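You operate a simulated robot arm through the tools that you are given. There is no shell and no other tool. Be economical: measure what you need, move in short steps, check, and stop when the job is done.

You run a simulated robot arm. Do the job below in one go: nothing can be reset, and whatever is moved stays where it is left.

JOB
Swap the blue collar on the fixture for the green one.
Fine: screw FREE first, TIGHT after; the blue collar goes on the bench.
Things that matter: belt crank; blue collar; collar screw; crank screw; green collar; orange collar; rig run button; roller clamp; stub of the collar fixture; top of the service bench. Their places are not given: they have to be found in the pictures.

It is judged by the outcome, as a careful person would: the job done as asked, and still so three seconds after it is handed in. It fails if anything else is knocked over, pushed out of place, dropped, spilled or broken.

ROBOT AND FRAMES
A 7-joint arm with a two-finger parallel gripper, fixed in place. Base frame: the origin is at the foot of the arm, x ahead of it, y to its left, z up; the work surface is at about z = 0.86. Readings come in m, degrees, newtons and seconds.
With the tool pointing down near the work surface it reaches from about 0.24 to 0.68 m from the base axis. Its first joint turns from -66.0 to 66.0 degrees. Payload 2.4 kg.
Tool frame: the origin (TCP) lies between the finger pads and is the grasp point; the fingertips stand 0.03 m ahead of it; z points along the fingers, y is the line along which they close. The gripper opens to 0.094 m. The fingers are 0.028 m wide and 0.01 m thick; the gripper's body (0.05 by 0.096 m) begins 0.055 m behind the TCP.
Orientation is that of the tool frame in the base frame, as [roll, pitch, yaw] about the fixed x, y, z axes, in that order (R = Rz(yaw) Ry(pitch) Rx(roll)). With the fingers straight down and closing along the base's y, the tool's x points along the base's -x, its y along +y and its z along -z.

CONTROLS
- The arm moves only by the tool apply_moves. Its argument "plan" is a list of rows, each a list of 7 numbers: the finger opening in m, from 0 to 0.094, then the shift along the tool's x, y, z in m, then the turn, a rotation vector about the tool's x, y, z in degrees. In form: [[hand, tx, ty, tz, ax, ay, az], ...]. A call has 1 to 8 rows; each row shifts and turns the commanded pose from where the row before left it, along the tool's axes as they then stand. Rows are played at 5 a second. More than 0.05 m and 8.6 degrees between two rows, or a gripper value outside its range, and nothing of the call is played. Where a pose cannot be reached the arm comes as near as it can. A force on the tool above 40 N (or 10 N above the force at the start of the call, whichever is more), or a blocked arm, ends the call early, and 0.2 s more pass. Each finger travels about 0.153 m/s and halts on what it meets, pressing with about 23 N; the grip force reading is that of the motor and also rises with nothing between the fingers. The clock runs only during rows and for 0.2 s after the last one: add rows that do not move to give the fingers time. The reply holds the time, the measured pose of the TCP, the force on the tool along the base axes, the opening and the grip force, in the units named above and with some noise, with the torque about the TCP (base axes, N m) and any sound that the robot's microphone picked up, and new pictures: "show" is both (left out), scene, wrist or none.
- Cameras (640 x 400 px; columns grow to the right, rows downward): "scene" is fixed at [0.0268, 0.4659, 1.4415]; the picture's right is [-0.85, -0.53, 0.00], its down [-0.31, 0.50, -0.81] and it looks along [0.43, -0.68, -0.59] (base axes); focal length 367 px, centre (320, 200). "wrist" rides on the gripper at [0.076, 0.014, -0.102] in the tool frame; the picture's right is [-0.18, 0.98, 0.00], its down [-0.75, -0.14, -0.64] and it looks along [-0.63, -0.12, 0.77] (tool axes); focal length 243 px, centre (320, 200).
- probe_pixels(camera, pixels): there is no depth. For up to 12 entries [column, row, z] of the newest picture of that camera ("zoom" is the newest enlarged one), the place [x, y] in the base frame at which the ray of that pixel passes the height z, good to about 0.002 m. No time passes.
- enlarge(camera, box): a new picture of the part [left, top, right, bottom] of that camera's present view, enlarged. No time passes.
- finish_job(): hands the job in; it is judged then, once.

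Work in short steps. Measure before you move; look again where a grasp or a placing could have gone wrong, and mend it. You have 80 turns and 200 pictures in all, those below and enlarged ones among them. Open the gripper and draw the arm clear of the work before you hand the job in, unless the task says otherwise; then end with one line.

The tools are called after "Request:" by a JSON object that holds its "method" and its "body". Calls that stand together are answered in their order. apply_moves: Moves the arm, as the interface text tells. Its arguments: {"type":"object","properties":{"plan":{"type":"array"},"show":{"type":"string","enum":["both","scene","wrist","none"]}},"required":["plan"]} The other tools are called the same way: probe_pixels (camera, pixels) gives the place at which the rays of pixels pass given heights; enlarge (camera, box) takes an enlarged picture of a part of a camera's view; finish_job () hands the job in.

At the start:

```text
t: 0.0
tcp_pos: [0.3146, 0.0815, 1.1606]
tcp_rot: [-179.9, 0.0, 180.0]
contact_force: [0.8, -1.0, 0.3]
moment: [0.03, 0.01, 0.0]
finger_gap: 0.094
finger_force: 0.0
```

scene: 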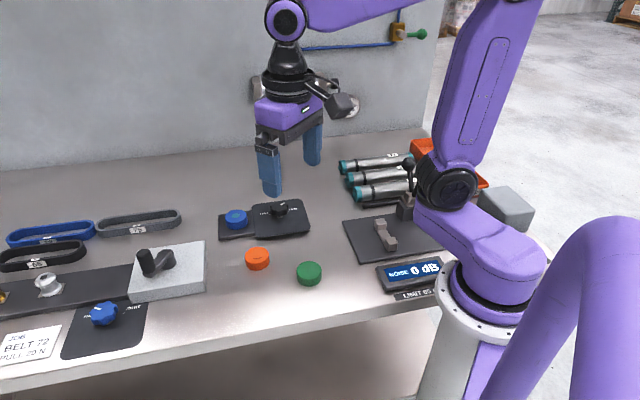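
wrist: 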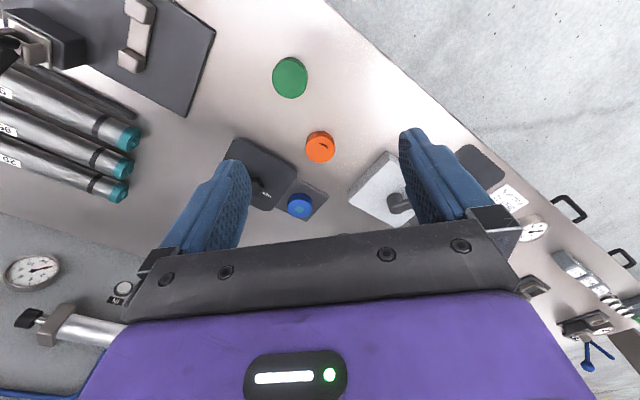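

I see the blue collar at about (236,217), the screw fixture at (280,210), orange at (257,259) and green at (309,273) in the scene view. I enlarge those first.

Request:
{"method": "enlarge", "body": {"camera": "scene", "box": [200, 180, 340, 290]}}

Request:
{"method": "enlarge", "body": {"camera": "wrist", "box": [210, 40, 370, 240]}}

Request:
{"method": "probe_pixels", "body": {"camera": "scene", "pixels": [[236, 217, 0.89], [280, 210, 0.9], [309, 268, 0.88], [257, 254, 0.88], [236, 228, 0.86], [145, 258, 0.9], [104, 313, 0.88]]}}

```text
3.64 times, centred on (270, 235) of scene
```

zoom: 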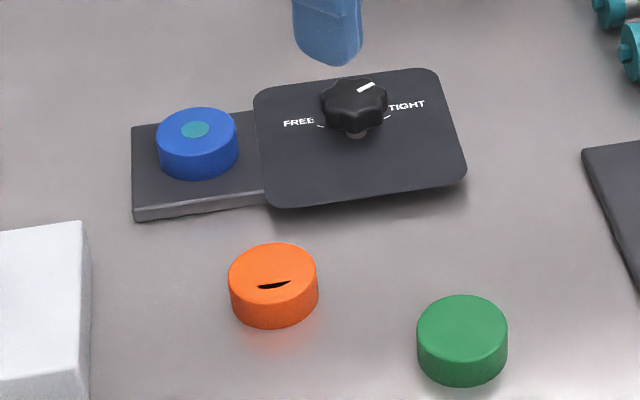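

```text
2.00 times, centred on (290, 140) of wrist
```

zoom: 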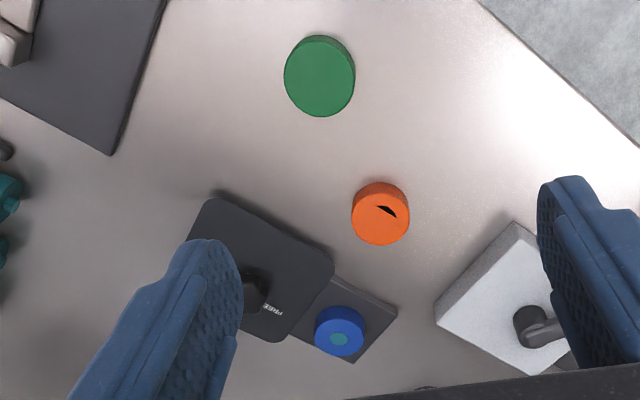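

```text
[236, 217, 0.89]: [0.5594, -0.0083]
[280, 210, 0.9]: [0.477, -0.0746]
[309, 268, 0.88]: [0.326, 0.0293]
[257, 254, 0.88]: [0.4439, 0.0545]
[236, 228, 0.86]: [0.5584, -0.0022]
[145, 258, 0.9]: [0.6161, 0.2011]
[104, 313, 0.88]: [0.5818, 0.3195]
```

The knob's pointer and the FREE/TIGHT marks need a closer look, so I'm moving the arm to put the wrist camera over the fixture, staying well above it.

Request:
{"method": "apply_moves", "body": {"plan": [[0.094, -0.012, -0.034, 0.03, 0, 0, 0], [0.094, -0.012, -0.034, 0.03, 0, 0, 0], [0.094, -0.012, -0.034, 0.03, 0, 0, 0], [0.094, -0.012, -0.034, 0.03, 0, 0, 0], [0.094, 0, 0, 0, 0, 0, 0], [0.094, 0, 0, 0, 0, 0, 0]]}}

```text
t: 1.4
tcp_pos: [0.3628, -0.0546, 1.0422]
tcp_rot: [-180.0, 0.1, 180.0]
contact_force: [0.2, 1.3, -0.2]
moment: [-0.02, -0.03, -0.01]
finger_gap: 0.0941
finger_force: 0.2
```

scene: 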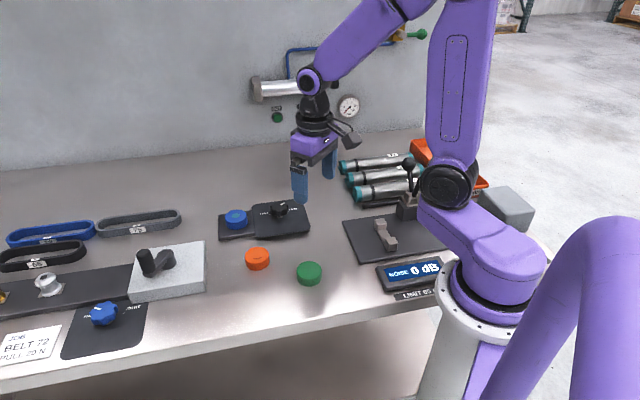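
wrist: 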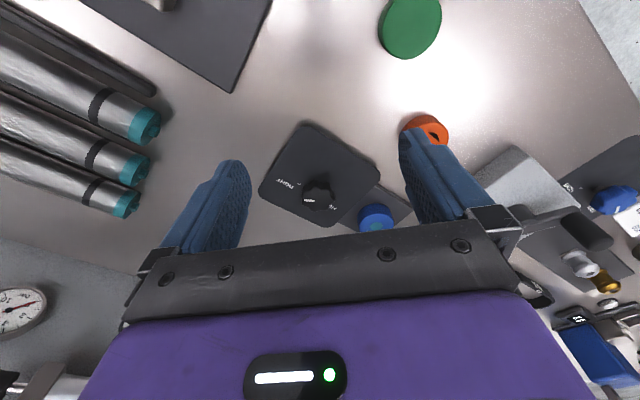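

Request:
{"method": "enlarge", "body": {"camera": "wrist", "box": [250, 115, 410, 240]}}

Request:
{"method": "enlarge", "body": {"camera": "scene", "box": [210, 190, 320, 250]}}

Request:
{"method": "probe_pixels", "body": {"camera": "wrist", "pixels": [[317, 191, 0.9], [317, 191, 0.91], [376, 215, 0.89], [376, 215, 0.9], [408, 28, 0.88], [430, 127, 0.88], [305, 125, 0.87], [380, 163, 0.87], [260, 193, 0.87], [411, 212, 0.87]]}}

```text
3.20 times, centred on (330, 178) of wrist
```

zoom: 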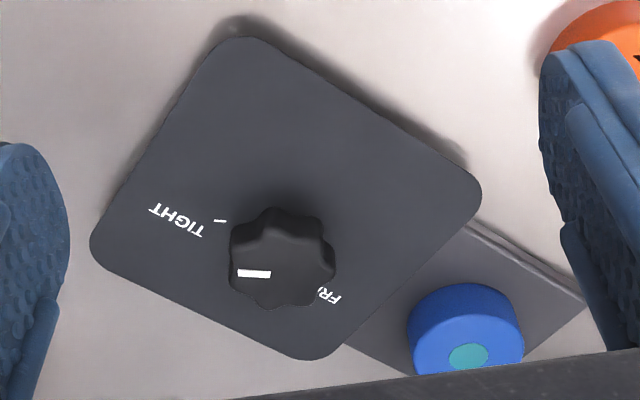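

```text
5.82 times, centred on (265, 220) of scene
```

zoom: 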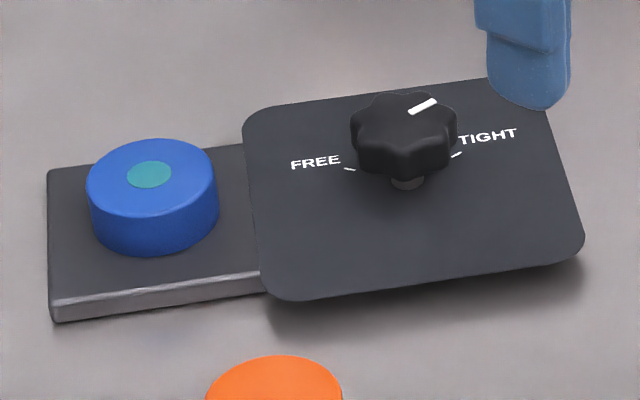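

```text
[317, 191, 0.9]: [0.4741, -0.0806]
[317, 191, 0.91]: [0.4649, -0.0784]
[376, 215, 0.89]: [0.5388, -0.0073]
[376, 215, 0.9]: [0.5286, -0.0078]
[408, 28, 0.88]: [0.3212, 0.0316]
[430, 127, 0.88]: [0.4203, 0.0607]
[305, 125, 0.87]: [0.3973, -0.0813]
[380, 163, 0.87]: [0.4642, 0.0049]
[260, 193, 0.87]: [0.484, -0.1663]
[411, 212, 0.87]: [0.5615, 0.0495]
```

Knob-top, stub-top and scale-tick pixels are now visible in both views, so I triangulate them at several heights.

Request:
{"method": "probe_pixels", "body": {"camera": "scene", "pixels": [[279.4, 206.3, 0.9], [279.4, 206.3, 0.92], [235.4, 215.5, 0.88], [235.4, 215.5, 0.9], [235.4, 215.5, 0.92], [270, 214.5, 0.875], [289, 212.3, 0.875], [309, 268, 0.87], [309, 268, 0.89], [257, 254, 0.87], [257, 254, 0.89]]}}

Request:
{"method": "probe_pixels", "body": {"camera": "wrist", "pixels": [[318.1, 197.4, 0.9], [318.1, 197.4, 0.92], [376.2, 227, 0.88], [376.2, 227, 0.9], [376.2, 227, 0.92], [298.5, 184.5, 0.875], [409, 27, 0.87], [409, 27, 0.89], [305, 201, 0.91], [314, 201, 0.91]]}}

```text
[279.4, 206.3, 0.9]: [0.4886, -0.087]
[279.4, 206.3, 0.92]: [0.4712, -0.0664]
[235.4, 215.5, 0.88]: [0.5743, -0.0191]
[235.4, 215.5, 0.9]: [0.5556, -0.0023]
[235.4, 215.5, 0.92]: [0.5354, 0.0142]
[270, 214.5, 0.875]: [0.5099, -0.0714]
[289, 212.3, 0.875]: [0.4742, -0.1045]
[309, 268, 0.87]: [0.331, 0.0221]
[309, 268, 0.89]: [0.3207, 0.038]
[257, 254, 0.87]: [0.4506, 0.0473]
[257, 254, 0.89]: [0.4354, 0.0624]
```

```text
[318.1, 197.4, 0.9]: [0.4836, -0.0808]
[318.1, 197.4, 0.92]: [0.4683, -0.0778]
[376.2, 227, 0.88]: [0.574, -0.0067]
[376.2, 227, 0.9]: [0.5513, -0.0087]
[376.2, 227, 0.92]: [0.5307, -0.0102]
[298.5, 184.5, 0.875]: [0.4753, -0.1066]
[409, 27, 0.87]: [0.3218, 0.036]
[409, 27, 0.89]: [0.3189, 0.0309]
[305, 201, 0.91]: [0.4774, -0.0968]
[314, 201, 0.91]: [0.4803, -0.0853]
```

Estimates: knob axis (0.479,-0.079), top z≈0.908, plate z≈0.875. The pointer is at TIGHT (about -100° in base), and FREE is about +110° counter-clockwise from there. Stub is at (0.561,-0.0085). I move above the knob and pre-turn the wrist the other way.

Request:
{"method": "apply_moves", "body": {"plan": [[0.08, -0.0387, -0.0081, 0.02, 0, 0, 0], [0.08, -0.0387, -0.0081, 0.02, 0, 0, 0], [0.08, -0.0387, -0.0081, 0.02, 0, 0, 0], [0.08, 0, 0, 0, 0, 0, 8], [0.08, 0, 0, 0, 0, 0, 8], [0.08, 0, 0, 0, 0, 0, 8], [0.08, 0, 0, 0, 0, 0, 8], [0.08, 0, 0, 0, 0, 0, 8]]}}

Request:
{"method": "apply_moves", "body": {"plan": [[0.08, 0, 0, 0, 0, 0, 8], [0.08, 0, 0, 0, 0, 0, 8], [0.08, 0, 0, 0, 0, 0, 0], [0.08, 0, 0, 0, 0, 0, 0]]}}

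```text
t: 3.2
tcp_pos: [0.4792, -0.0791, 0.9809]
tcp_rot: [-180.0, 0.0, 139.8]
contact_force: [-0.1, 0.4, -0.5]
moment: [-0.03, -0.03, -0.01]
finger_gap: 0.08
finger_force: 0.1
```

scene: 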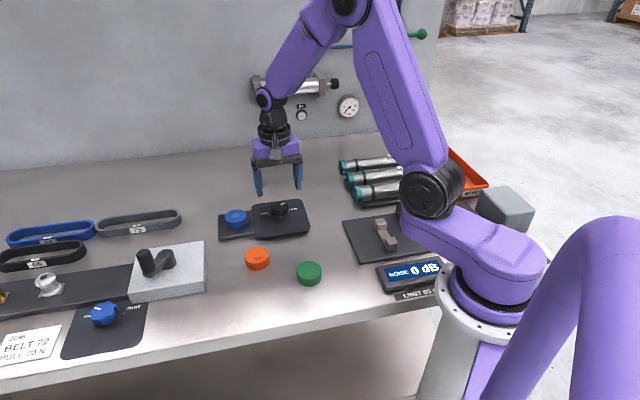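
wrist: 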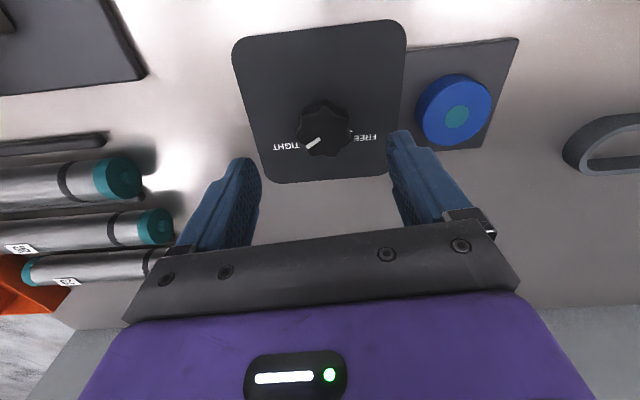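

```text
t: 4.2
tcp_pos: [0.4777, -0.079, 0.9808]
tcp_rot: [-180.0, 0.0, 123.9]
contact_force: [-0.1, -0.3, 0.6]
moment: [-0.01, -0.02, -0.03]
finger_gap: 0.08
finger_force: 0.2
```

scene: 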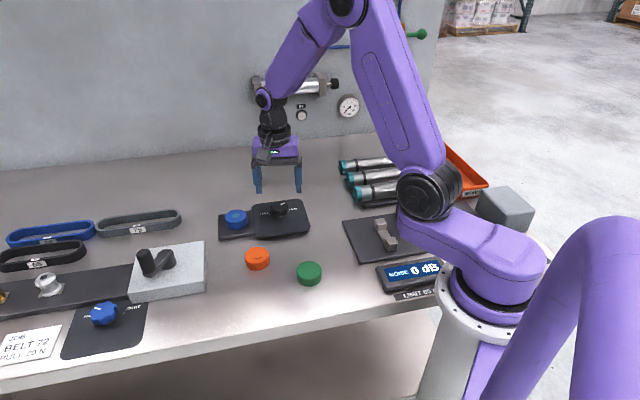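
wrist: 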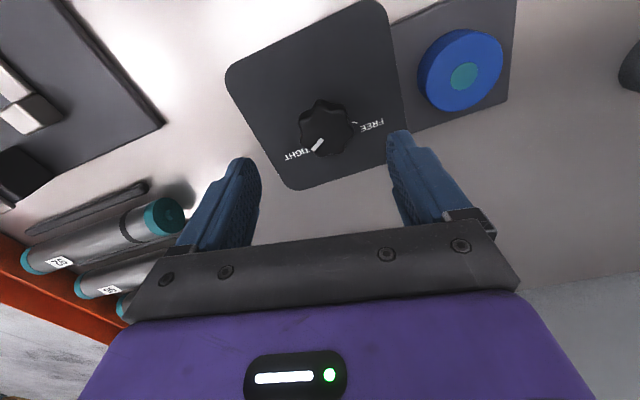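

The closer wrist picture shows the knob top near (325,125) and the stub top near (464,76). I refine their positions here.

Request:
{"method": "enlarge", "body": {"camera": "wrist", "box": [260, 20, 520, 180]}}

Request:
{"method": "probe_pixels", "body": {"camera": "wrist", "pixels": [[325, 130, 0.908], [325, 130, 0.9], [464, 76, 0.892], [464, 76, 0.885], [297, 155, 0.875], [357, 124, 0.875]]}}

```text
2.46 times, centred on (390, 100) of wrist
```

zoom: 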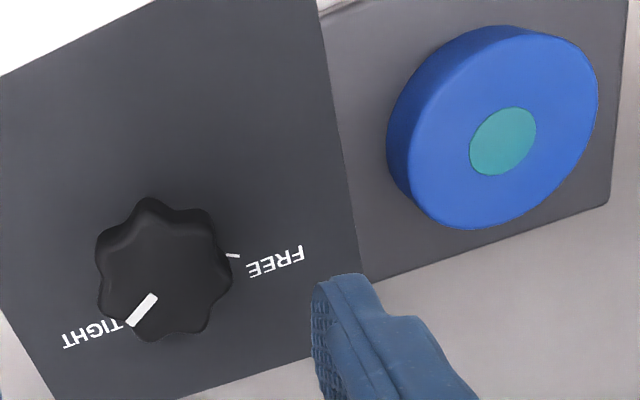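

```text
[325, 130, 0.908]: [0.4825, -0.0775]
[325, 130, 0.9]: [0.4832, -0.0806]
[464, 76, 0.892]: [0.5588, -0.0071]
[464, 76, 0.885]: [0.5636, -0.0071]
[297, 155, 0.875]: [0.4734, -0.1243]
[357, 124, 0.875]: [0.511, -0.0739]
```

Knob centre refined to (0.481,-0.078). I descend so that the fingertips reach z≈0.882 (plate at 0.875), and do not close yet.

Request:
{"method": "apply_moves", "body": {"plan": [[0.08, -0.0014, 0.003, 0.03, 0, 0, 0], [0.08, 0, 0, 0.03, 0, 0, 0], [0.08, 0, 0, 0.009, 0, 0, 0], [0.08, 0, 0, 0, 0, 0, 0]]}}

```text
t: 5.2
tcp_pos: [0.4812, -0.0793, 0.912]
tcp_rot: [179.9, -0.1, 124.0]
contact_force: [0.7, -0.2, -1.3]
moment: [-0.01, 0.01, -0.01]
finger_gap: 0.0798
finger_force: 0.1
```

scene: 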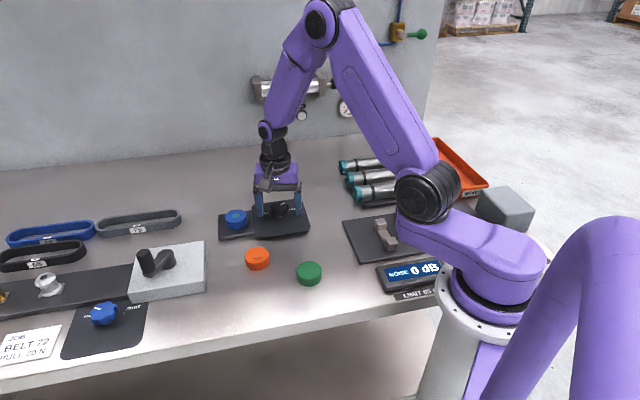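
wrist: 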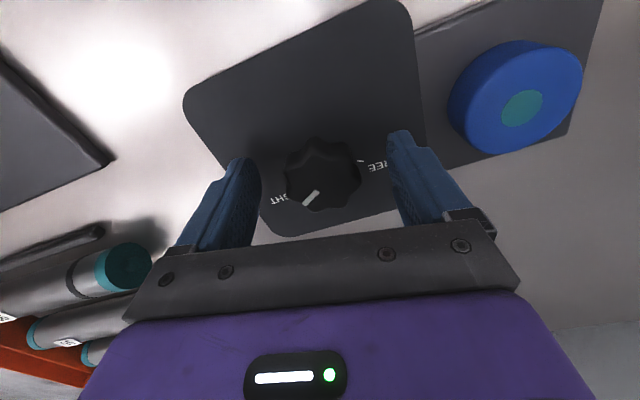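

The knob sits between the fingers, so I close on it.

Request:
{"method": "apply_moves", "body": {"plan": [[0.05, 0, 0, 0, 0, 0, 0], [0.03, 0, 0, 0, 0, 0, 0], [0.03, 0, 0, 0, 0, 0, 0], [0.03, 0, 0, 0, 0, 0, 0]], "show": "wrist"}}

```text
t: 6.2
tcp_pos: [0.4828, -0.0791, 0.9111]
tcp_rot: [180.0, 0.0, 124.0]
contact_force: [2.8, 1.4, -6.6]
moment: [-0.24, -0.34, 0.04]
finger_gap: 0.0423
finger_force: 44.7
```

wrist: 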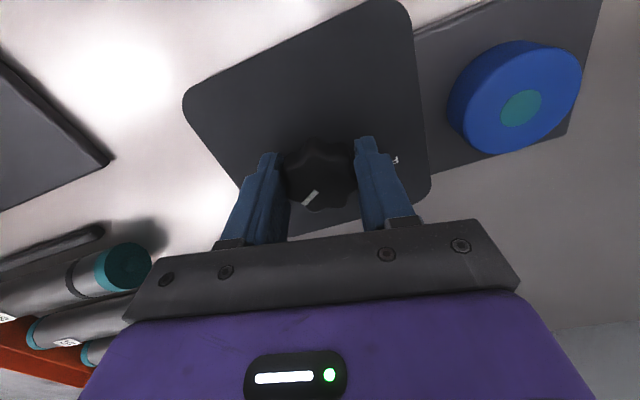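

Gripped at a 0.042 m opening. I turn counter-clockwise (seen from above, tool az negative) in stages toward FREE.

Request:
{"method": "apply_moves", "body": {"plan": [[0.03, 0, 0, 0, 0, 0, -8], [0.03, 0, 0, 0, 0, 0, -8], [0.03, 0, 0, 0, 0, 0, -8], [0.03, 0, 0, 0, 0, 0, -8], [0.03, 0, 0, 0, 0, 0, -8], [0.03, 0, 0, 0, 0, 0, -8], [0.03, 0, 0, 0, 0, 0, -8]], "show": "wrist"}}

```text
t: 7.8
tcp_pos: [0.4813, -0.0809, 0.9115]
tcp_rot: [180.0, 0.0, 180.0]
contact_force: [-6.8, -23.9, 12.9]
moment: [-0.35, 0.92, -0.11]
finger_gap: 0.0424
finger_force: 45.4
```

wrist: 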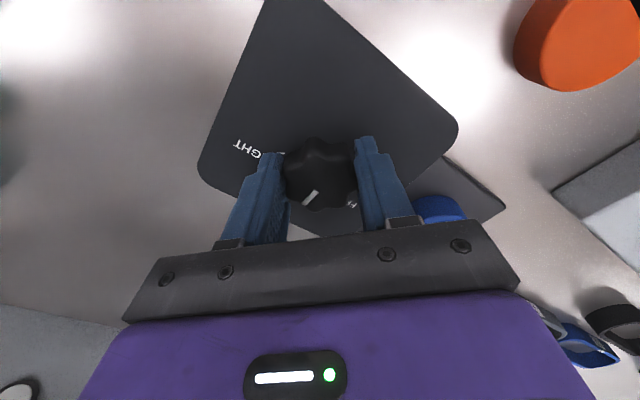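

The knob turned 56° with the gripper, but a 24 N side load toward -y shows I'm off-axis by about 2 mm. I shift the command that way and carry on turning in two small steps.

Request:
{"method": "apply_moves", "body": {"plan": [[0.03, 0, -0.002, 0, 0, 0, 0], [0.03, 0, 0, 0, 0, 0, -8], [0.03, 0, 0, 0, 0, 0, -8], [0.03, 0, 0, 0, 0, 0, -8], [0.03, 0, 0, 0, 0, 0, -8], [0.03, 0, 0, 0, 0, 0, 0]], "show": "wrist"}}

```text
t: 9.2
tcp_pos: [0.4809, -0.0835, 0.9114]
tcp_rot: [-180.0, 0.0, -148.1]
contact_force: [-11.1, -24.9, 14.7]
moment: [-0.75, 0.42, -0.06]
finger_gap: 0.0426
finger_force: 45.0
```

wrist: 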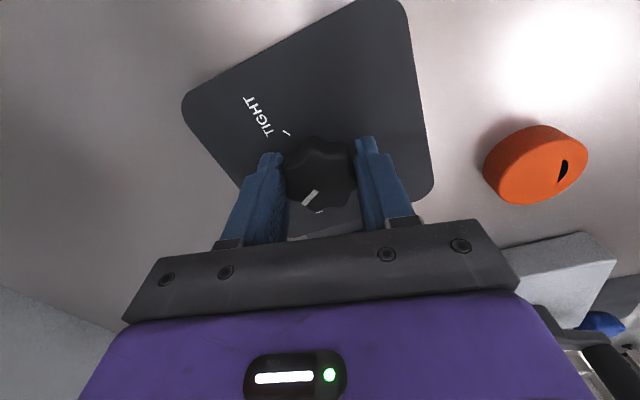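

The side load persisted, so I check in the scene view that the fixture has not shifted and see where the pointer is.

Request:
{"method": "enlarge", "body": {"camera": "scene", "box": [210, 190, 320, 250]}}

Request:
{"method": "enlarge", "body": {"camera": "wrist", "box": [230, 80, 420, 240]}}

```text
5.82 times, centred on (265, 220) of scene
```

zoom: 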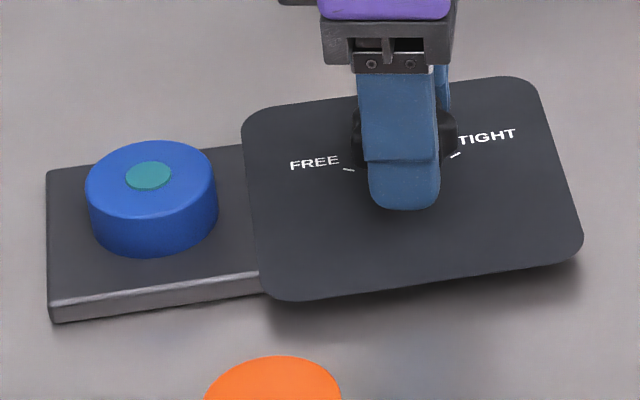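

```text
2.50 times, centred on (325, 160) of wrist
```

zoom: 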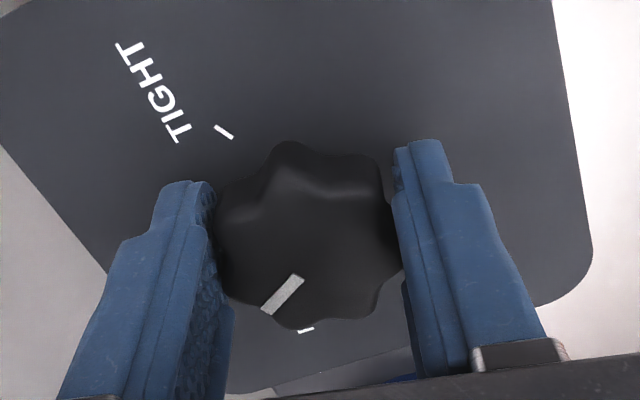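

Fixture has not moved. The FREE tick is at zoom (306,330) and the pointer is at about (280,295), some 20-25° short. I turn a further 16° and check.

Request:
{"method": "apply_moves", "body": {"plan": [[0.03, 0, 0, 0, 0, 0, -5], [0.03, 0, 0, 0, 0, 0, -5], [0.03, 0, 0, 0, 0, 0, -6], [0.03, 0, 0, 0, 0, 0, 0]], "show": "none"}}

Request:
{"method": "enlarge", "body": {"camera": "wrist", "box": [230, 80, 420, 240]}}

```text
t: 10.2
tcp_pos: [0.4825, -0.0826, 0.9114]
tcp_rot: [-179.8, 0.1, -132.1]
contact_force: [3.2, -27.7, -4.6]
moment: [-0.53, 0.26, -0.07]
finger_gap: 0.0419
finger_force: 44.9
```

```text
2.50 times, centred on (325, 160) of wrist
```

zoom: 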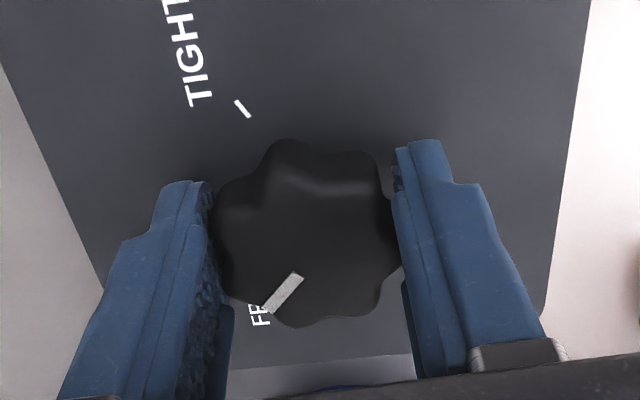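

Turned 104° so far. With the refined axis the ticks lie about 120° apart, so I turn 14° more and watch the moment for a stop.

Request:
{"method": "apply_moves", "body": {"plan": [[0.03, 0, 0, 0, 0, 0, -5], [0.03, 0, 0, 0, 0, 0, -5], [0.03, 0, 0, 0, 0, 0, -4], [0.03, 0, 0, 0, 0, 0, 0]], "show": "none"}}

Request:
{"method": "enlarge", "body": {"camera": "wrist", "box": [230, 80, 420, 240]}}

```text
t: 11.2
tcp_pos: [0.4846, -0.0814, 0.9115]
tcp_rot: [-179.6, 0.3, -118.1]
contact_force: [20.7, -22.5, -8.5]
moment: [0.41, -0.02, -0.76]
finger_gap: 0.0424
finger_force: 45.2
```

```text
2.50 times, centred on (325, 160) of wrist
```

zoom: 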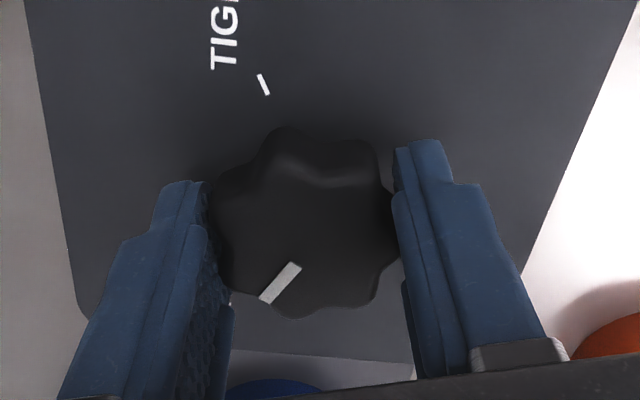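

The moment about z rose to -0.76 N·m, so the screw has reached its end stop. I release, lift, and check the pointer against FREE.

Request:
{"method": "apply_moves", "body": {"plan": [[0.08, 0, 0, 0, 0, 0, 0], [0.08, 0, 0, 0, 0, 0, 0], [0.08, 0, 0, -0.04, 0, 0, 0], [0.08, 0, 0, -0.04, 0, 0, 0], [0.08, 0, 0, 0, 0, 0, 8], [0.08, 0, 0, 0, 0, 0, 8], [0.08, 0, 0, 0, 0, 0, 8], [0.08, 0, 0, 0, 0, 0, 8]], "show": "wrist"}}

Request:
{"method": "enlarge", "body": {"camera": "scene", "box": [210, 190, 320, 250]}}

```text
t: 13.0
tcp_pos: [0.4812, -0.0813, 0.9916]
tcp_rot: [-180.0, 0.0, -150.1]
contact_force: [-0.3, 0.1, -0.9]
moment: [-0.02, -0.02, -0.01]
finger_gap: 0.0802
finger_force: 0.0
```

wrist: 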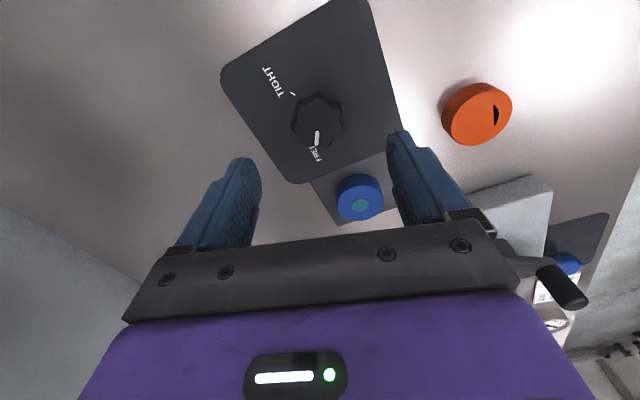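

```text
5.82 times, centred on (265, 220) of scene
```

zoom: 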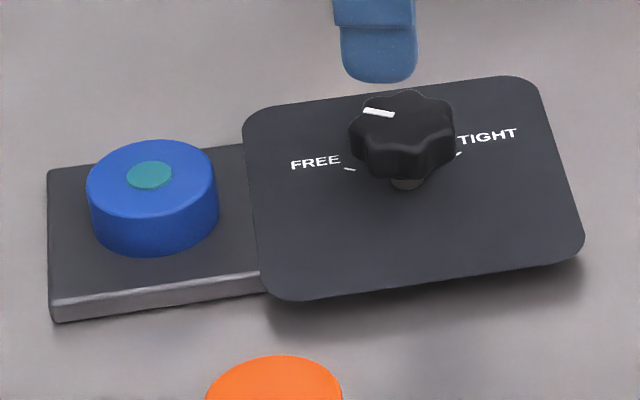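

The pointer is at FREE. Next is the blue collar: I measure the stub top at wrist (360,204), and the green collar and the empty bench spot for the blue one near scene (235,300).

Request:
{"method": "probe_pixels", "body": {"camera": "wrist", "pixels": [[360, 204, 0.892], [360, 198, 0.892], [360, 204, 0.885], [319, 125, 0.908]]}}

Request:
{"method": "probe_pixels", "body": {"camera": "scene", "pixels": [[235, 300, 0.86], [250, 300, 0.86], [207, 293, 0.86], [240, 345, 0.86], [205, 250, 0.86], [310, 235, 0.86], [345, 220, 0.86], [362, 262, 0.86], [130, 302, 0.86], [309, 285, 0.86], [257, 270, 0.86]]}}

Request:
{"method": "enlarge", "body": {"camera": "wrist", "box": [290, 90, 420, 230]}}

```text
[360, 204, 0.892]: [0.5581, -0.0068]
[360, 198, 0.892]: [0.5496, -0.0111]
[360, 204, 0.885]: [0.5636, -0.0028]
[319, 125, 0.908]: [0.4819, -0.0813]
```

```text
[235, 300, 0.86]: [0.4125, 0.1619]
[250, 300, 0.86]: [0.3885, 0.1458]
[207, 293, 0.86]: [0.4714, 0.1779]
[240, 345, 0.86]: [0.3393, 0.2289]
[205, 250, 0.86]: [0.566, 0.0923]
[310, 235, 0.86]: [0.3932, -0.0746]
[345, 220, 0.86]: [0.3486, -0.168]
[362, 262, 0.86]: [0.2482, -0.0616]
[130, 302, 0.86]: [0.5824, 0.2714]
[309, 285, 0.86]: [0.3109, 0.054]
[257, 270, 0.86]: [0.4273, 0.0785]
```

```text
2.86 times, centred on (355, 160) of wrist
```

zoom: 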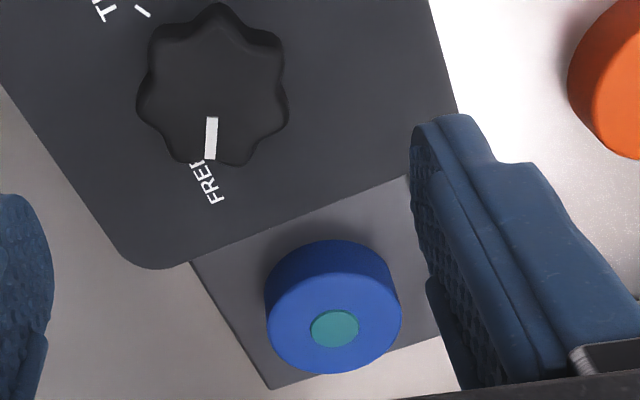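

Stub axis ≈ (0.560,-0.0075). I move over it at z≈0.985 and turn so the fingers close across the fixture block.

Request:
{"method": "apply_moves", "body": {"plan": [[0.08, -0.035, 0.0082, 0, 0, 0, 0], [0.08, -0.035, 0.0082, 0, 0, 0, 0], [0.08, -0.035, 0.0082, 0, 0, 0, 0], [0.08, 0, 0, 0, 0, 0, -5], [0.08, 0, 0, 0, 0, 0, -5], [0.08, 0, 0, 0, 0, 0, 0]]}}

```text
t: 14.4
tcp_pos: [0.5593, -0.0062, 0.9932]
tcp_rot: [180.0, 0.0, -140.0]
contact_force: [0.1, 0.0, -0.1]
moment: [0.0, 0.03, -0.03]
finger_gap: 0.0801
finger_force: 0.1
```

scene: 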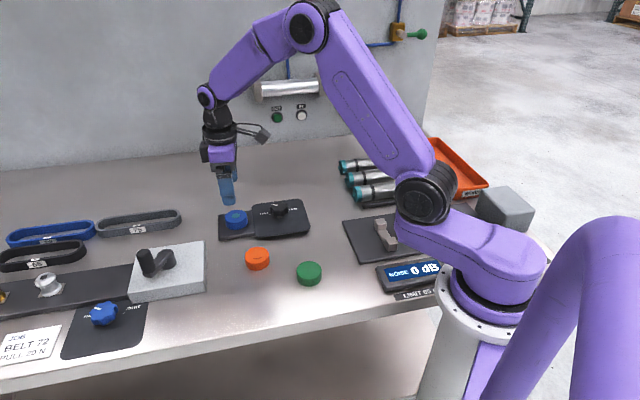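
wrist: 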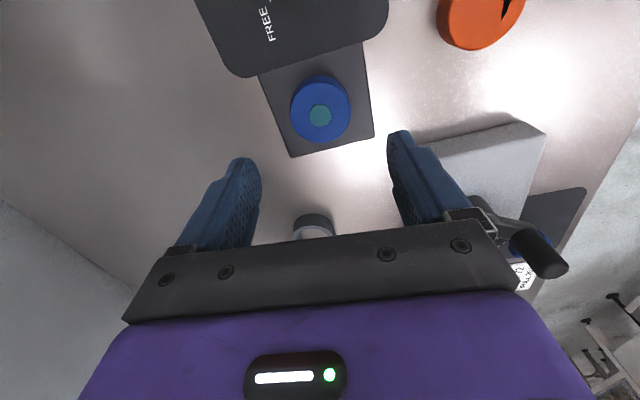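

Request:
{"method": "enlarge", "body": {"camera": "wrist", "box": [260, 60, 390, 160]}}

Request:
{"method": "probe_pixels", "body": {"camera": "wrist", "pixels": [[320, 115.5, 0.892], [320, 115.5, 0.885], [320, 115.5, 0.9]]}}

```text
4.00 times, centred on (325, 110) of wrist
```

zoom: 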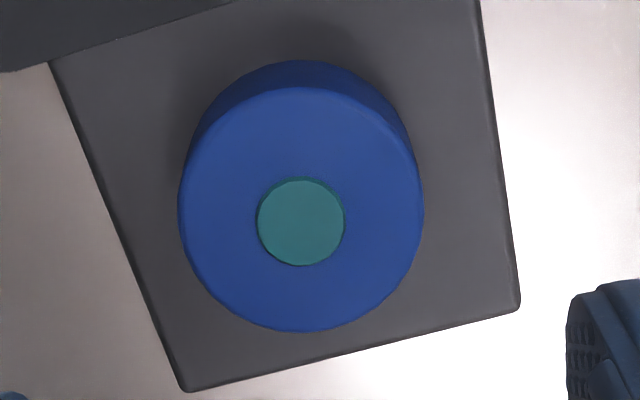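

```text
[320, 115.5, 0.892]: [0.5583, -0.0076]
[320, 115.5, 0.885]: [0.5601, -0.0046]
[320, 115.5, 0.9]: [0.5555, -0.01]
```

Stub (0.559,-0.007) agrees with the TCP's x,y. I descend to z≈0.906, close on the blue collar, and read the forces.

Request:
{"method": "apply_moves", "body": {"plan": [[0.075, 0, 0, 0.04, 0, 0, 0], [0.075, 0, 0, 0.035, 0, 0, 0], [0.075, 0, 0, 0.012, 0, 0, 0], [0.075, 0, 0, 0, 0, 0, 0], [0.055, 0, 0, 0, 0, 0, 0], [0.04, 0, 0, 0, 0, 0, 0], [0.04, 0, 0, 0, 0, 0, 0], [0.04, 0, 0, 0, 0, 0, 0]]}}

```text
t: 16.2
tcp_pos: [0.559, -0.0068, 0.9034]
tcp_rot: [179.9, 0.0, -140.0]
contact_force: [0.8, 0.4, 0.7]
moment: [-0.03, 0.0, 0.02]
finger_gap: 0.0505
finger_force: 23.2
```

scene: 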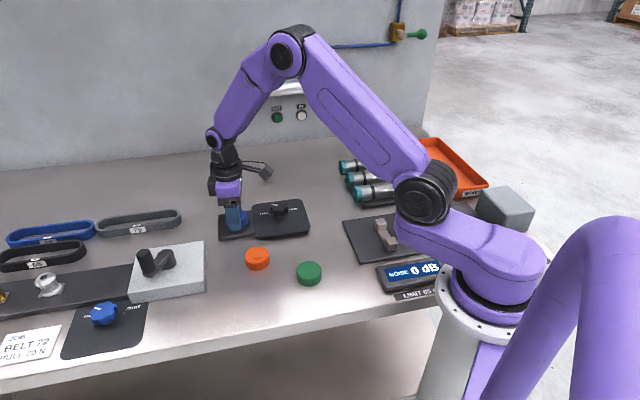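
wrist: 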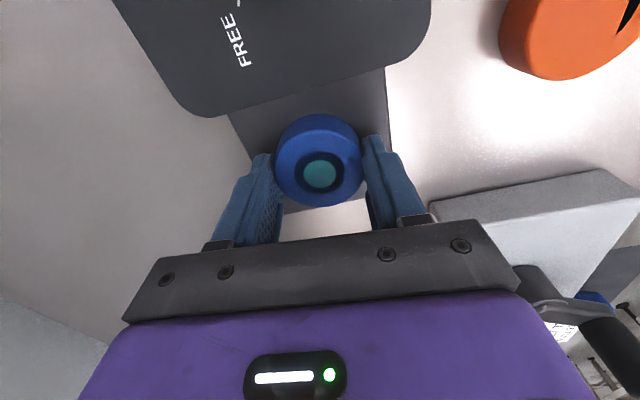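

Gripped at 0.0505 m with almost no side load. I lift straight up in small steps, watching the force.

Request:
{"method": "apply_moves", "body": {"plan": [[0.04, 0, 0, -0.01, 0, 0, 0], [0.04, 0, 0, -0.01, 0, 0, 0], [0.04, 0, 0, -0.02, 0, 0, 0], [0.04, 0, 0, -0.03, 0, 0, 0], [0.04, 0, 0, -0.02, 0, 0, 0], [0.04, 0, 0, 0, 0, 0, 0]]}}

```text
t: 17.6
tcp_pos: [0.5597, -0.006, 0.9945]
tcp_rot: [180.0, 0.0, -140.0]
contact_force: [-0.5, 0.3, -1.0]
moment: [0.0, 0.0, 0.02]
finger_gap: 0.0505
finger_force: 22.8
```

scene: 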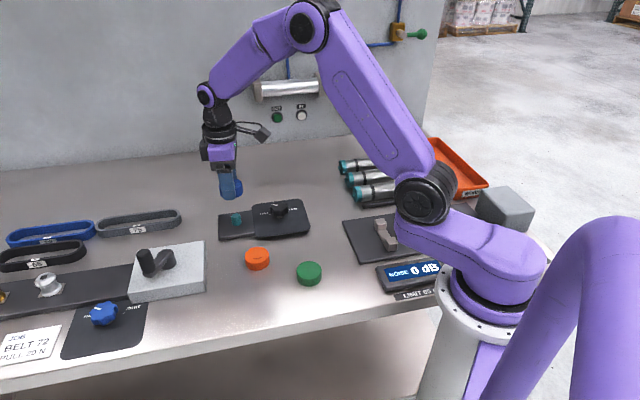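
wrist: 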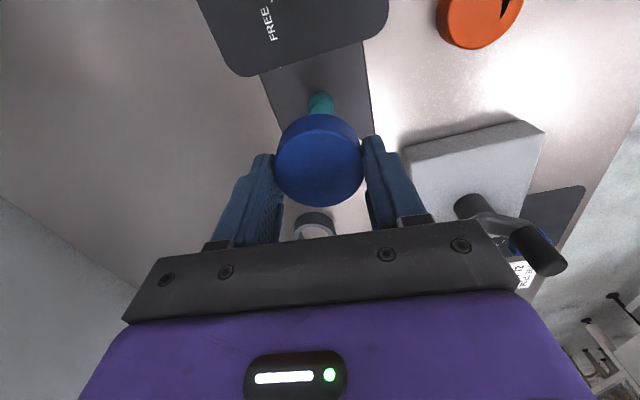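

The collar is off the stub. Enlarging to see the collar and the bare stub before moving on.

Request:
{"method": "enlarge", "body": {"camera": "wrist", "box": [240, 70, 400, 220]}}

Request:
{"method": "enlarge", "body": {"camera": "scene", "box": [190, 170, 340, 290]}}

```text
2.67 times, centred on (320, 145) of wrist
```

zoom: 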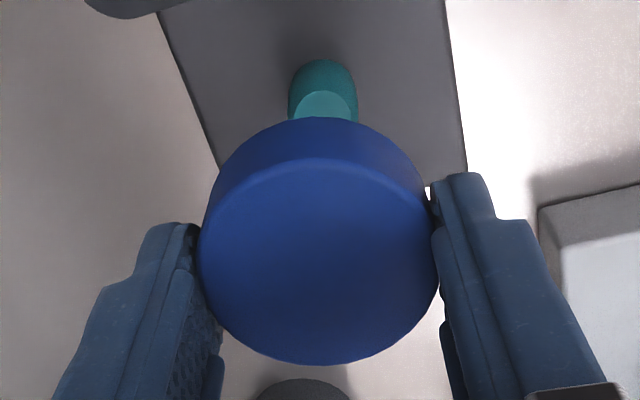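

```text
3.33 times, centred on (265, 230) of scene
```

zoom: 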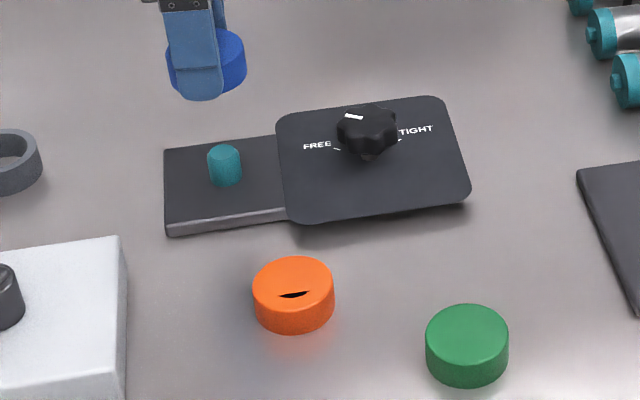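

The bare stub is visible and blue is held. I carry it over to the empty bench spot at about (0.395,0.14), staying high and turning the fingers to close along y.

Request:
{"method": "apply_moves", "body": {"plan": [[0.04, 0.0065, 0.0435, 0, 0, 0, 0], [0.04, 0.0065, 0.0435, 0, 0, 0, 0], [0.04, 0.0065, 0.0435, 0, 0, 0, 0], [0.04, 0.0065, 0.0435, 0, 0, 0, 0], [0.04, 0.0065, 0.0435, 0, 0, 0, 0], [0.04, 0, 0, 0, 0, 0, 8], [0.04, 0, 0, 0, 0, 0, 8], [0.04, 0, 0, 0, 0, 0, 8]], "show": "none"}}

Request:
{"method": "apply_moves", "body": {"plan": [[0.04, 0, 0, 0, 0, 0, 8], [0.04, 0, 0, 0, 0, 0, 8], [0.04, 0, 0, 0.035, 0, 0, 0], [0.04, 0, 0, 0.035, 0, 0, 0], [0.04, 0, 0, 0.012, 0, 0, 0], [0.04, 0, 0, 0, 0, 0, 0]]}}

```text
t: 19.4
tcp_pos: [0.3956, 0.1386, 0.9946]
tcp_rot: [-180.0, 0.0, -164.0]
contact_force: [0.3, -0.6, -0.7]
moment: [0.01, 0.01, 0.02]
finger_gap: 0.0503
finger_force: 23.1
```

```text
t: 20.8
tcp_pos: [0.3952, 0.1375, 0.9123]
tcp_rot: [-180.0, 0.0, -180.0]
contact_force: [-0.2, 1.0, -0.2]
moment: [0.0, -0.02, 0.03]
finger_gap: 0.0504
finger_force: 22.7
```

scene: 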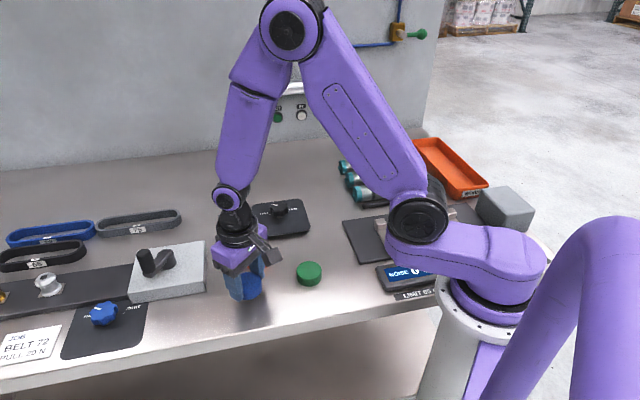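
wrist: 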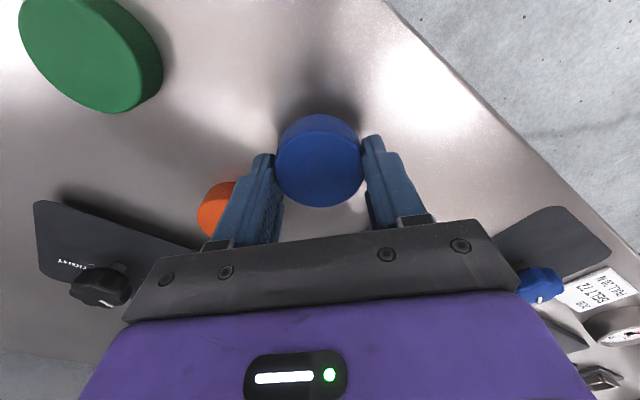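

Clear of the neighbours. I lower the last bit in 3 mm steps, watching for contact around z≈0.895.

Request:
{"method": "apply_moves", "body": {"plan": [[0.04, 0, 0, 0.006, 0, 0, 0], [0.04, 0, 0, 0.004, 0, 0, 0], [0.04, 0, 0, 0.003, 0, 0, 0], [0.04, 0, 0, 0, 0, 0, 0]], "show": "wrist"}}

```text
t: 21.8
tcp_pos: [0.3953, 0.1376, 0.8988]
tcp_rot: [180.0, 0.1, 179.9]
contact_force: [-0.3, -0.5, -0.5]
moment: [0.02, -0.03, -0.01]
finger_gap: 0.0504
finger_force: 23.4
```

wrist: 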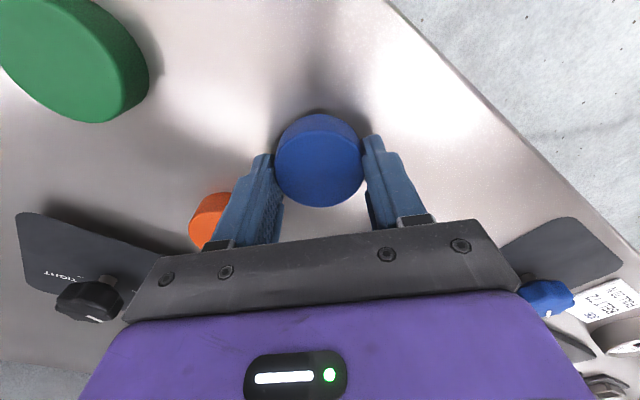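

Request:
{"method": "apply_moves", "body": {"plan": [[0.04, 0, 0, 0.002, 0, 0, 0], [0.04, 0, 0, 0.002, 0, 0, 0], [0.04, 0, 0, 0, 0, 0, 0]], "show": "none"}}

```text
t: 22.6
tcp_pos: [0.3955, 0.1401, 0.8955]
tcp_rot: [179.9, -0.1, 180.0]
contact_force: [-0.4, -0.3, -1.1]
moment: [0.01, -0.01, 0.01]
finger_gap: 0.0503
finger_force: 22.9
```

No contact yet at z=0.8955, so I keep stepping down by 1.5 mm.

Request:
{"method": "apply_moves", "body": {"plan": [[0.04, 0, 0, 0.0015, 0, 0, 0], [0.04, 0, 0, 0.0015, 0, 0, 0], [0.04, 0, 0, 0, 0, 0, 0]], "show": "none"}}

```text
t: 23.4
tcp_pos: [0.396, 0.1392, 0.8924]
tcp_rot: [-180.0, 0.0, -180.0]
contact_force: [-1.2, 0.8, 11.1]
moment: [-0.05, 0.08, -0.11]
finger_gap: 0.0502
finger_force: 23.1
```

Contact of 11 N at z=0.8924: the collar is on the bench. I release and rise.

Request:
{"method": "apply_moves", "body": {"plan": [[0.055, 0, 0, -0.001, 0, 0, 0], [0.07, 0, 0, 0, 0, 0, 0], [0.075, 0, 0, 0, 0, 0, 0], [0.075, 0, 0, -0.03, 0, 0, 0], [0.075, 0, 0, -0.04, 0, 0, 0], [0.075, 0, 0, -0.03, 0, 0, 0], [0.075, 0, 0, 0, 0, 0, 0]]}}

```text
t: 25.0
tcp_pos: [0.3951, 0.1385, 0.9924]
tcp_rot: [179.9, 0.0, -179.9]
contact_force: [0.0, -0.7, -0.1]
moment: [0.0, 0.0, 0.01]
finger_gap: 0.0749
finger_force: 0.1
```

scene: 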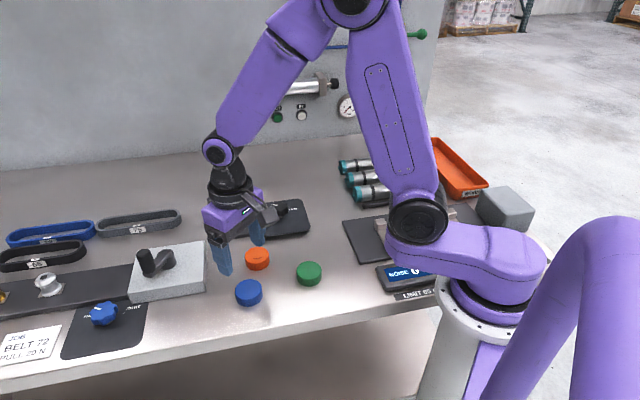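
wrist: 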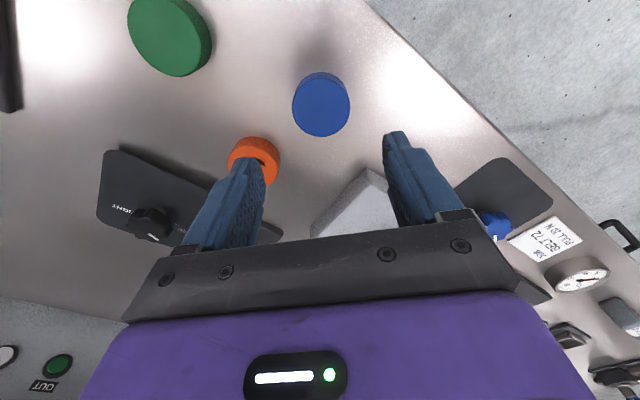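

Blue stands upright on the bench at scene (249,292). I go over the green collar at about (0.3225,0.034) and measure it from there.

Request:
{"method": "apply_moves", "body": {"plan": [[0.08, 0.0242, -0.0348, 0, 0, 0, 0], [0.08, 0.0242, -0.0348, 0, 0, 0, 0], [0.08, 0.0242, -0.0348, 0, 0, 0, 0], [0.08, 0, 0, 0, 0, 0, 0], [0.08, 0, 0, 0, 0, 0, 0]]}}

```text
t: 26.2
tcp_pos: [0.3228, 0.0344, 0.9948]
tcp_rot: [-180.0, 0.0, 180.0]
contact_force: [-0.2, -0.5, 0.2]
moment: [0.02, -0.03, -0.03]
finger_gap: 0.0802
finger_force: 0.0
```

scene: 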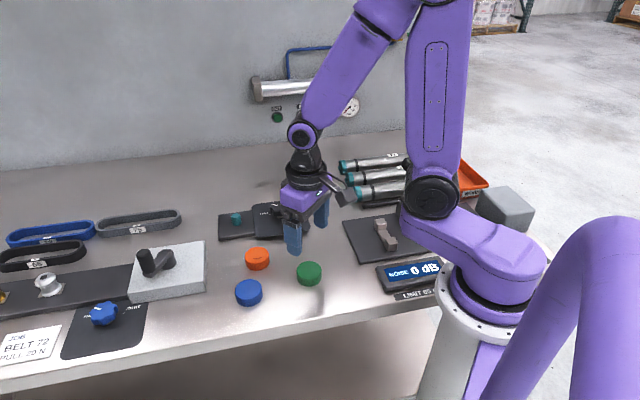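
wrist: 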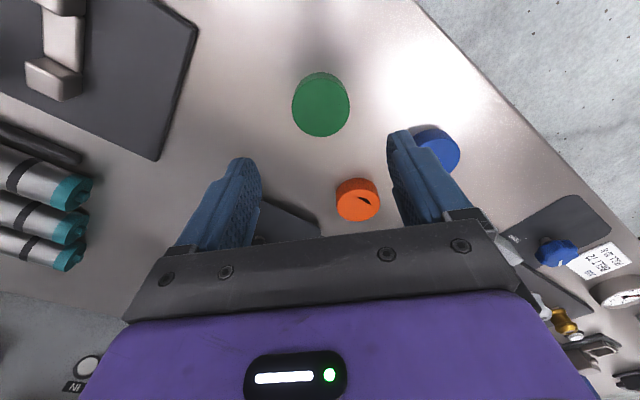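

Green lies centred in the same relative spot as blue did (321,105). I descend to z≈0.895 and grip.

Request:
{"method": "apply_moves", "body": {"plan": [[0.08, 0, 0, 0.04, 0, 0, 0], [0.08, 0, 0, 0.04, 0, 0, 0], [0.08, 0, 0, 0.0185, 0, 0, 0], [0.08, 0, 0, 0, 0, 0, 0], [0.055, 0, 0, 0, 0, 0, 0], [0.04, 0, 0, 0, 0, 0, 0], [0.04, 0, 0, 0, 0, 0, 0], [0.04, 0, 0, 0, 0, 0, 0]], "show": "wrist"}}

```text
t: 28.0
tcp_pos: [0.3229, 0.0362, 0.896]
tcp_rot: [-180.0, 0.0, 180.0]
contact_force: [0.3, 0.4, 0.1]
moment: [-0.04, -0.01, 0.01]
finger_gap: 0.0496
finger_force: 22.8
```

wrist: 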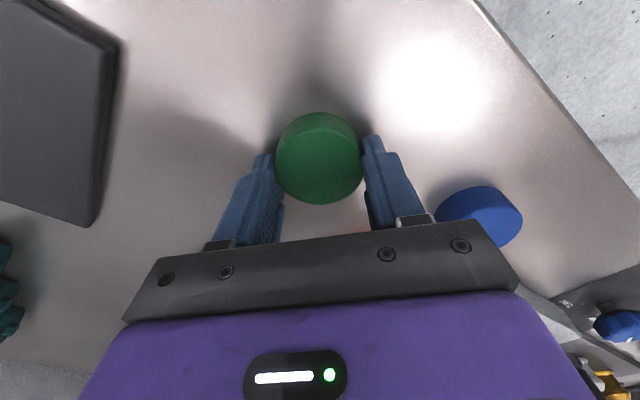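

Gripped green at 0.0496 m, centred at (320,158) as blue was. I lift 10 cm and travel to over the stub.

Request:
{"method": "apply_moves", "body": {"plan": [[0.04, 0, 0, -0.02, 0, 0, 0], [0.04, 0, 0, -0.04, 0, 0, 0], [0.04, 0, 0, -0.04, 0, 0, 0], [0.04, -0.0394, -0.0069, 0, 0, 0, 0], [0.04, -0.0394, -0.0069, 0, 0, 0, 0], [0.04, -0.0394, -0.0069, 0, 0, 0, 0], [0.04, -0.0394, -0.0069, 0, 0, 0, 0], [0.04, -0.0394, -0.0069, 0, 0, 0, 0]], "show": "none"}}

Request:
{"method": "apply_moves", "body": {"plan": [[0.04, -0.0394, -0.0069, 0, 0, 0, 0], [0.04, 0, 0, 0, 0, 0, -8], [0.04, 0, 0, 0, 0, 0, -8], [0.04, 0, 0, 0, 0, 0, -8], [0.04, 0, 0, 0, 0, 0, -8], [0.04, 0, 0, 0, 0, 0, -8], [0.04, 0, 0, 0, 0, 0, 0]]}}

```text
t: 29.8
tcp_pos: [0.5249, 0.0004, 0.9946]
tcp_rot: [-179.9, 0.0, 180.0]
contact_force: [0.1, 0.9, -0.2]
moment: [-0.03, 0.01, 0.0]
finger_gap: 0.0495
finger_force: 23.2
```

```text
t: 31.4
tcp_pos: [0.5598, -0.0058, 0.9944]
tcp_rot: [-180.0, 0.0, -139.8]
contact_force: [1.5, -0.1, -1.2]
moment: [-0.01, 0.0, 0.0]
finger_gap: 0.0493
finger_force: 23.0
```

scene: 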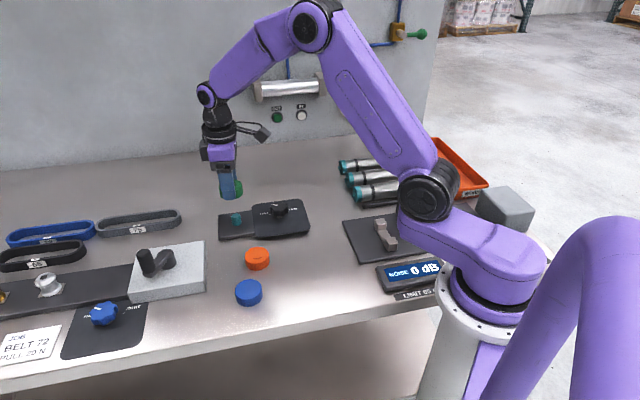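
wrist: 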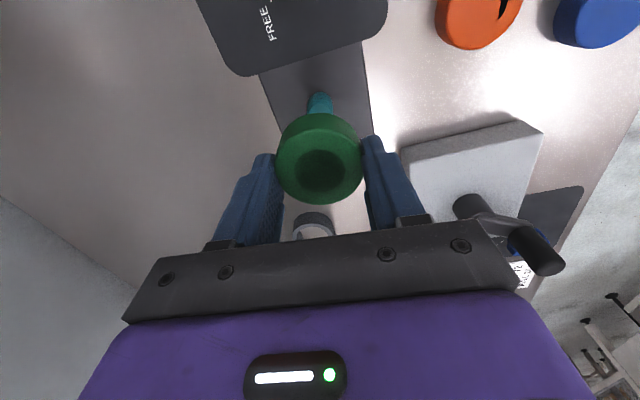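

Same pose as when blue was lifted off. I enlarge to compare the alignment with the matching blue picture.

Request:
{"method": "enlarge", "body": {"camera": "wrist", "box": [240, 70, 400, 220]}}

Request:
{"method": "enlarge", "body": {"camera": "scene", "box": [190, 160, 290, 250]}}

```text
2.67 times, centred on (320, 145) of wrist
```

zoom: 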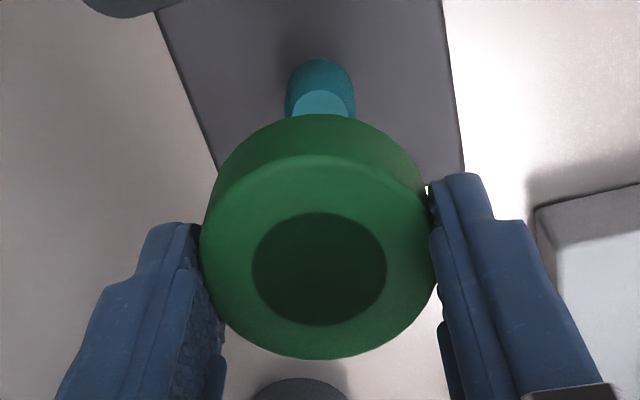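

```text
4.44 times, centred on (240, 205) of scene
```

zoom: 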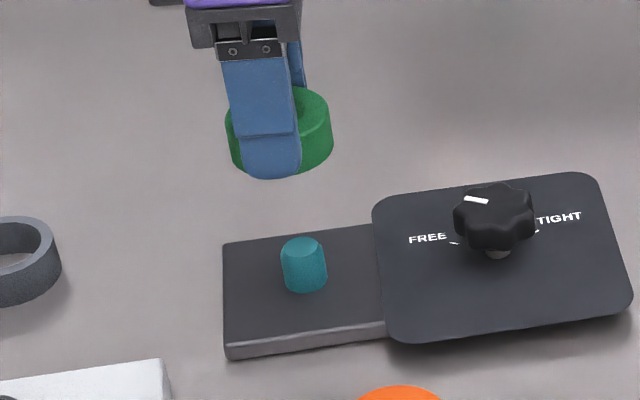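

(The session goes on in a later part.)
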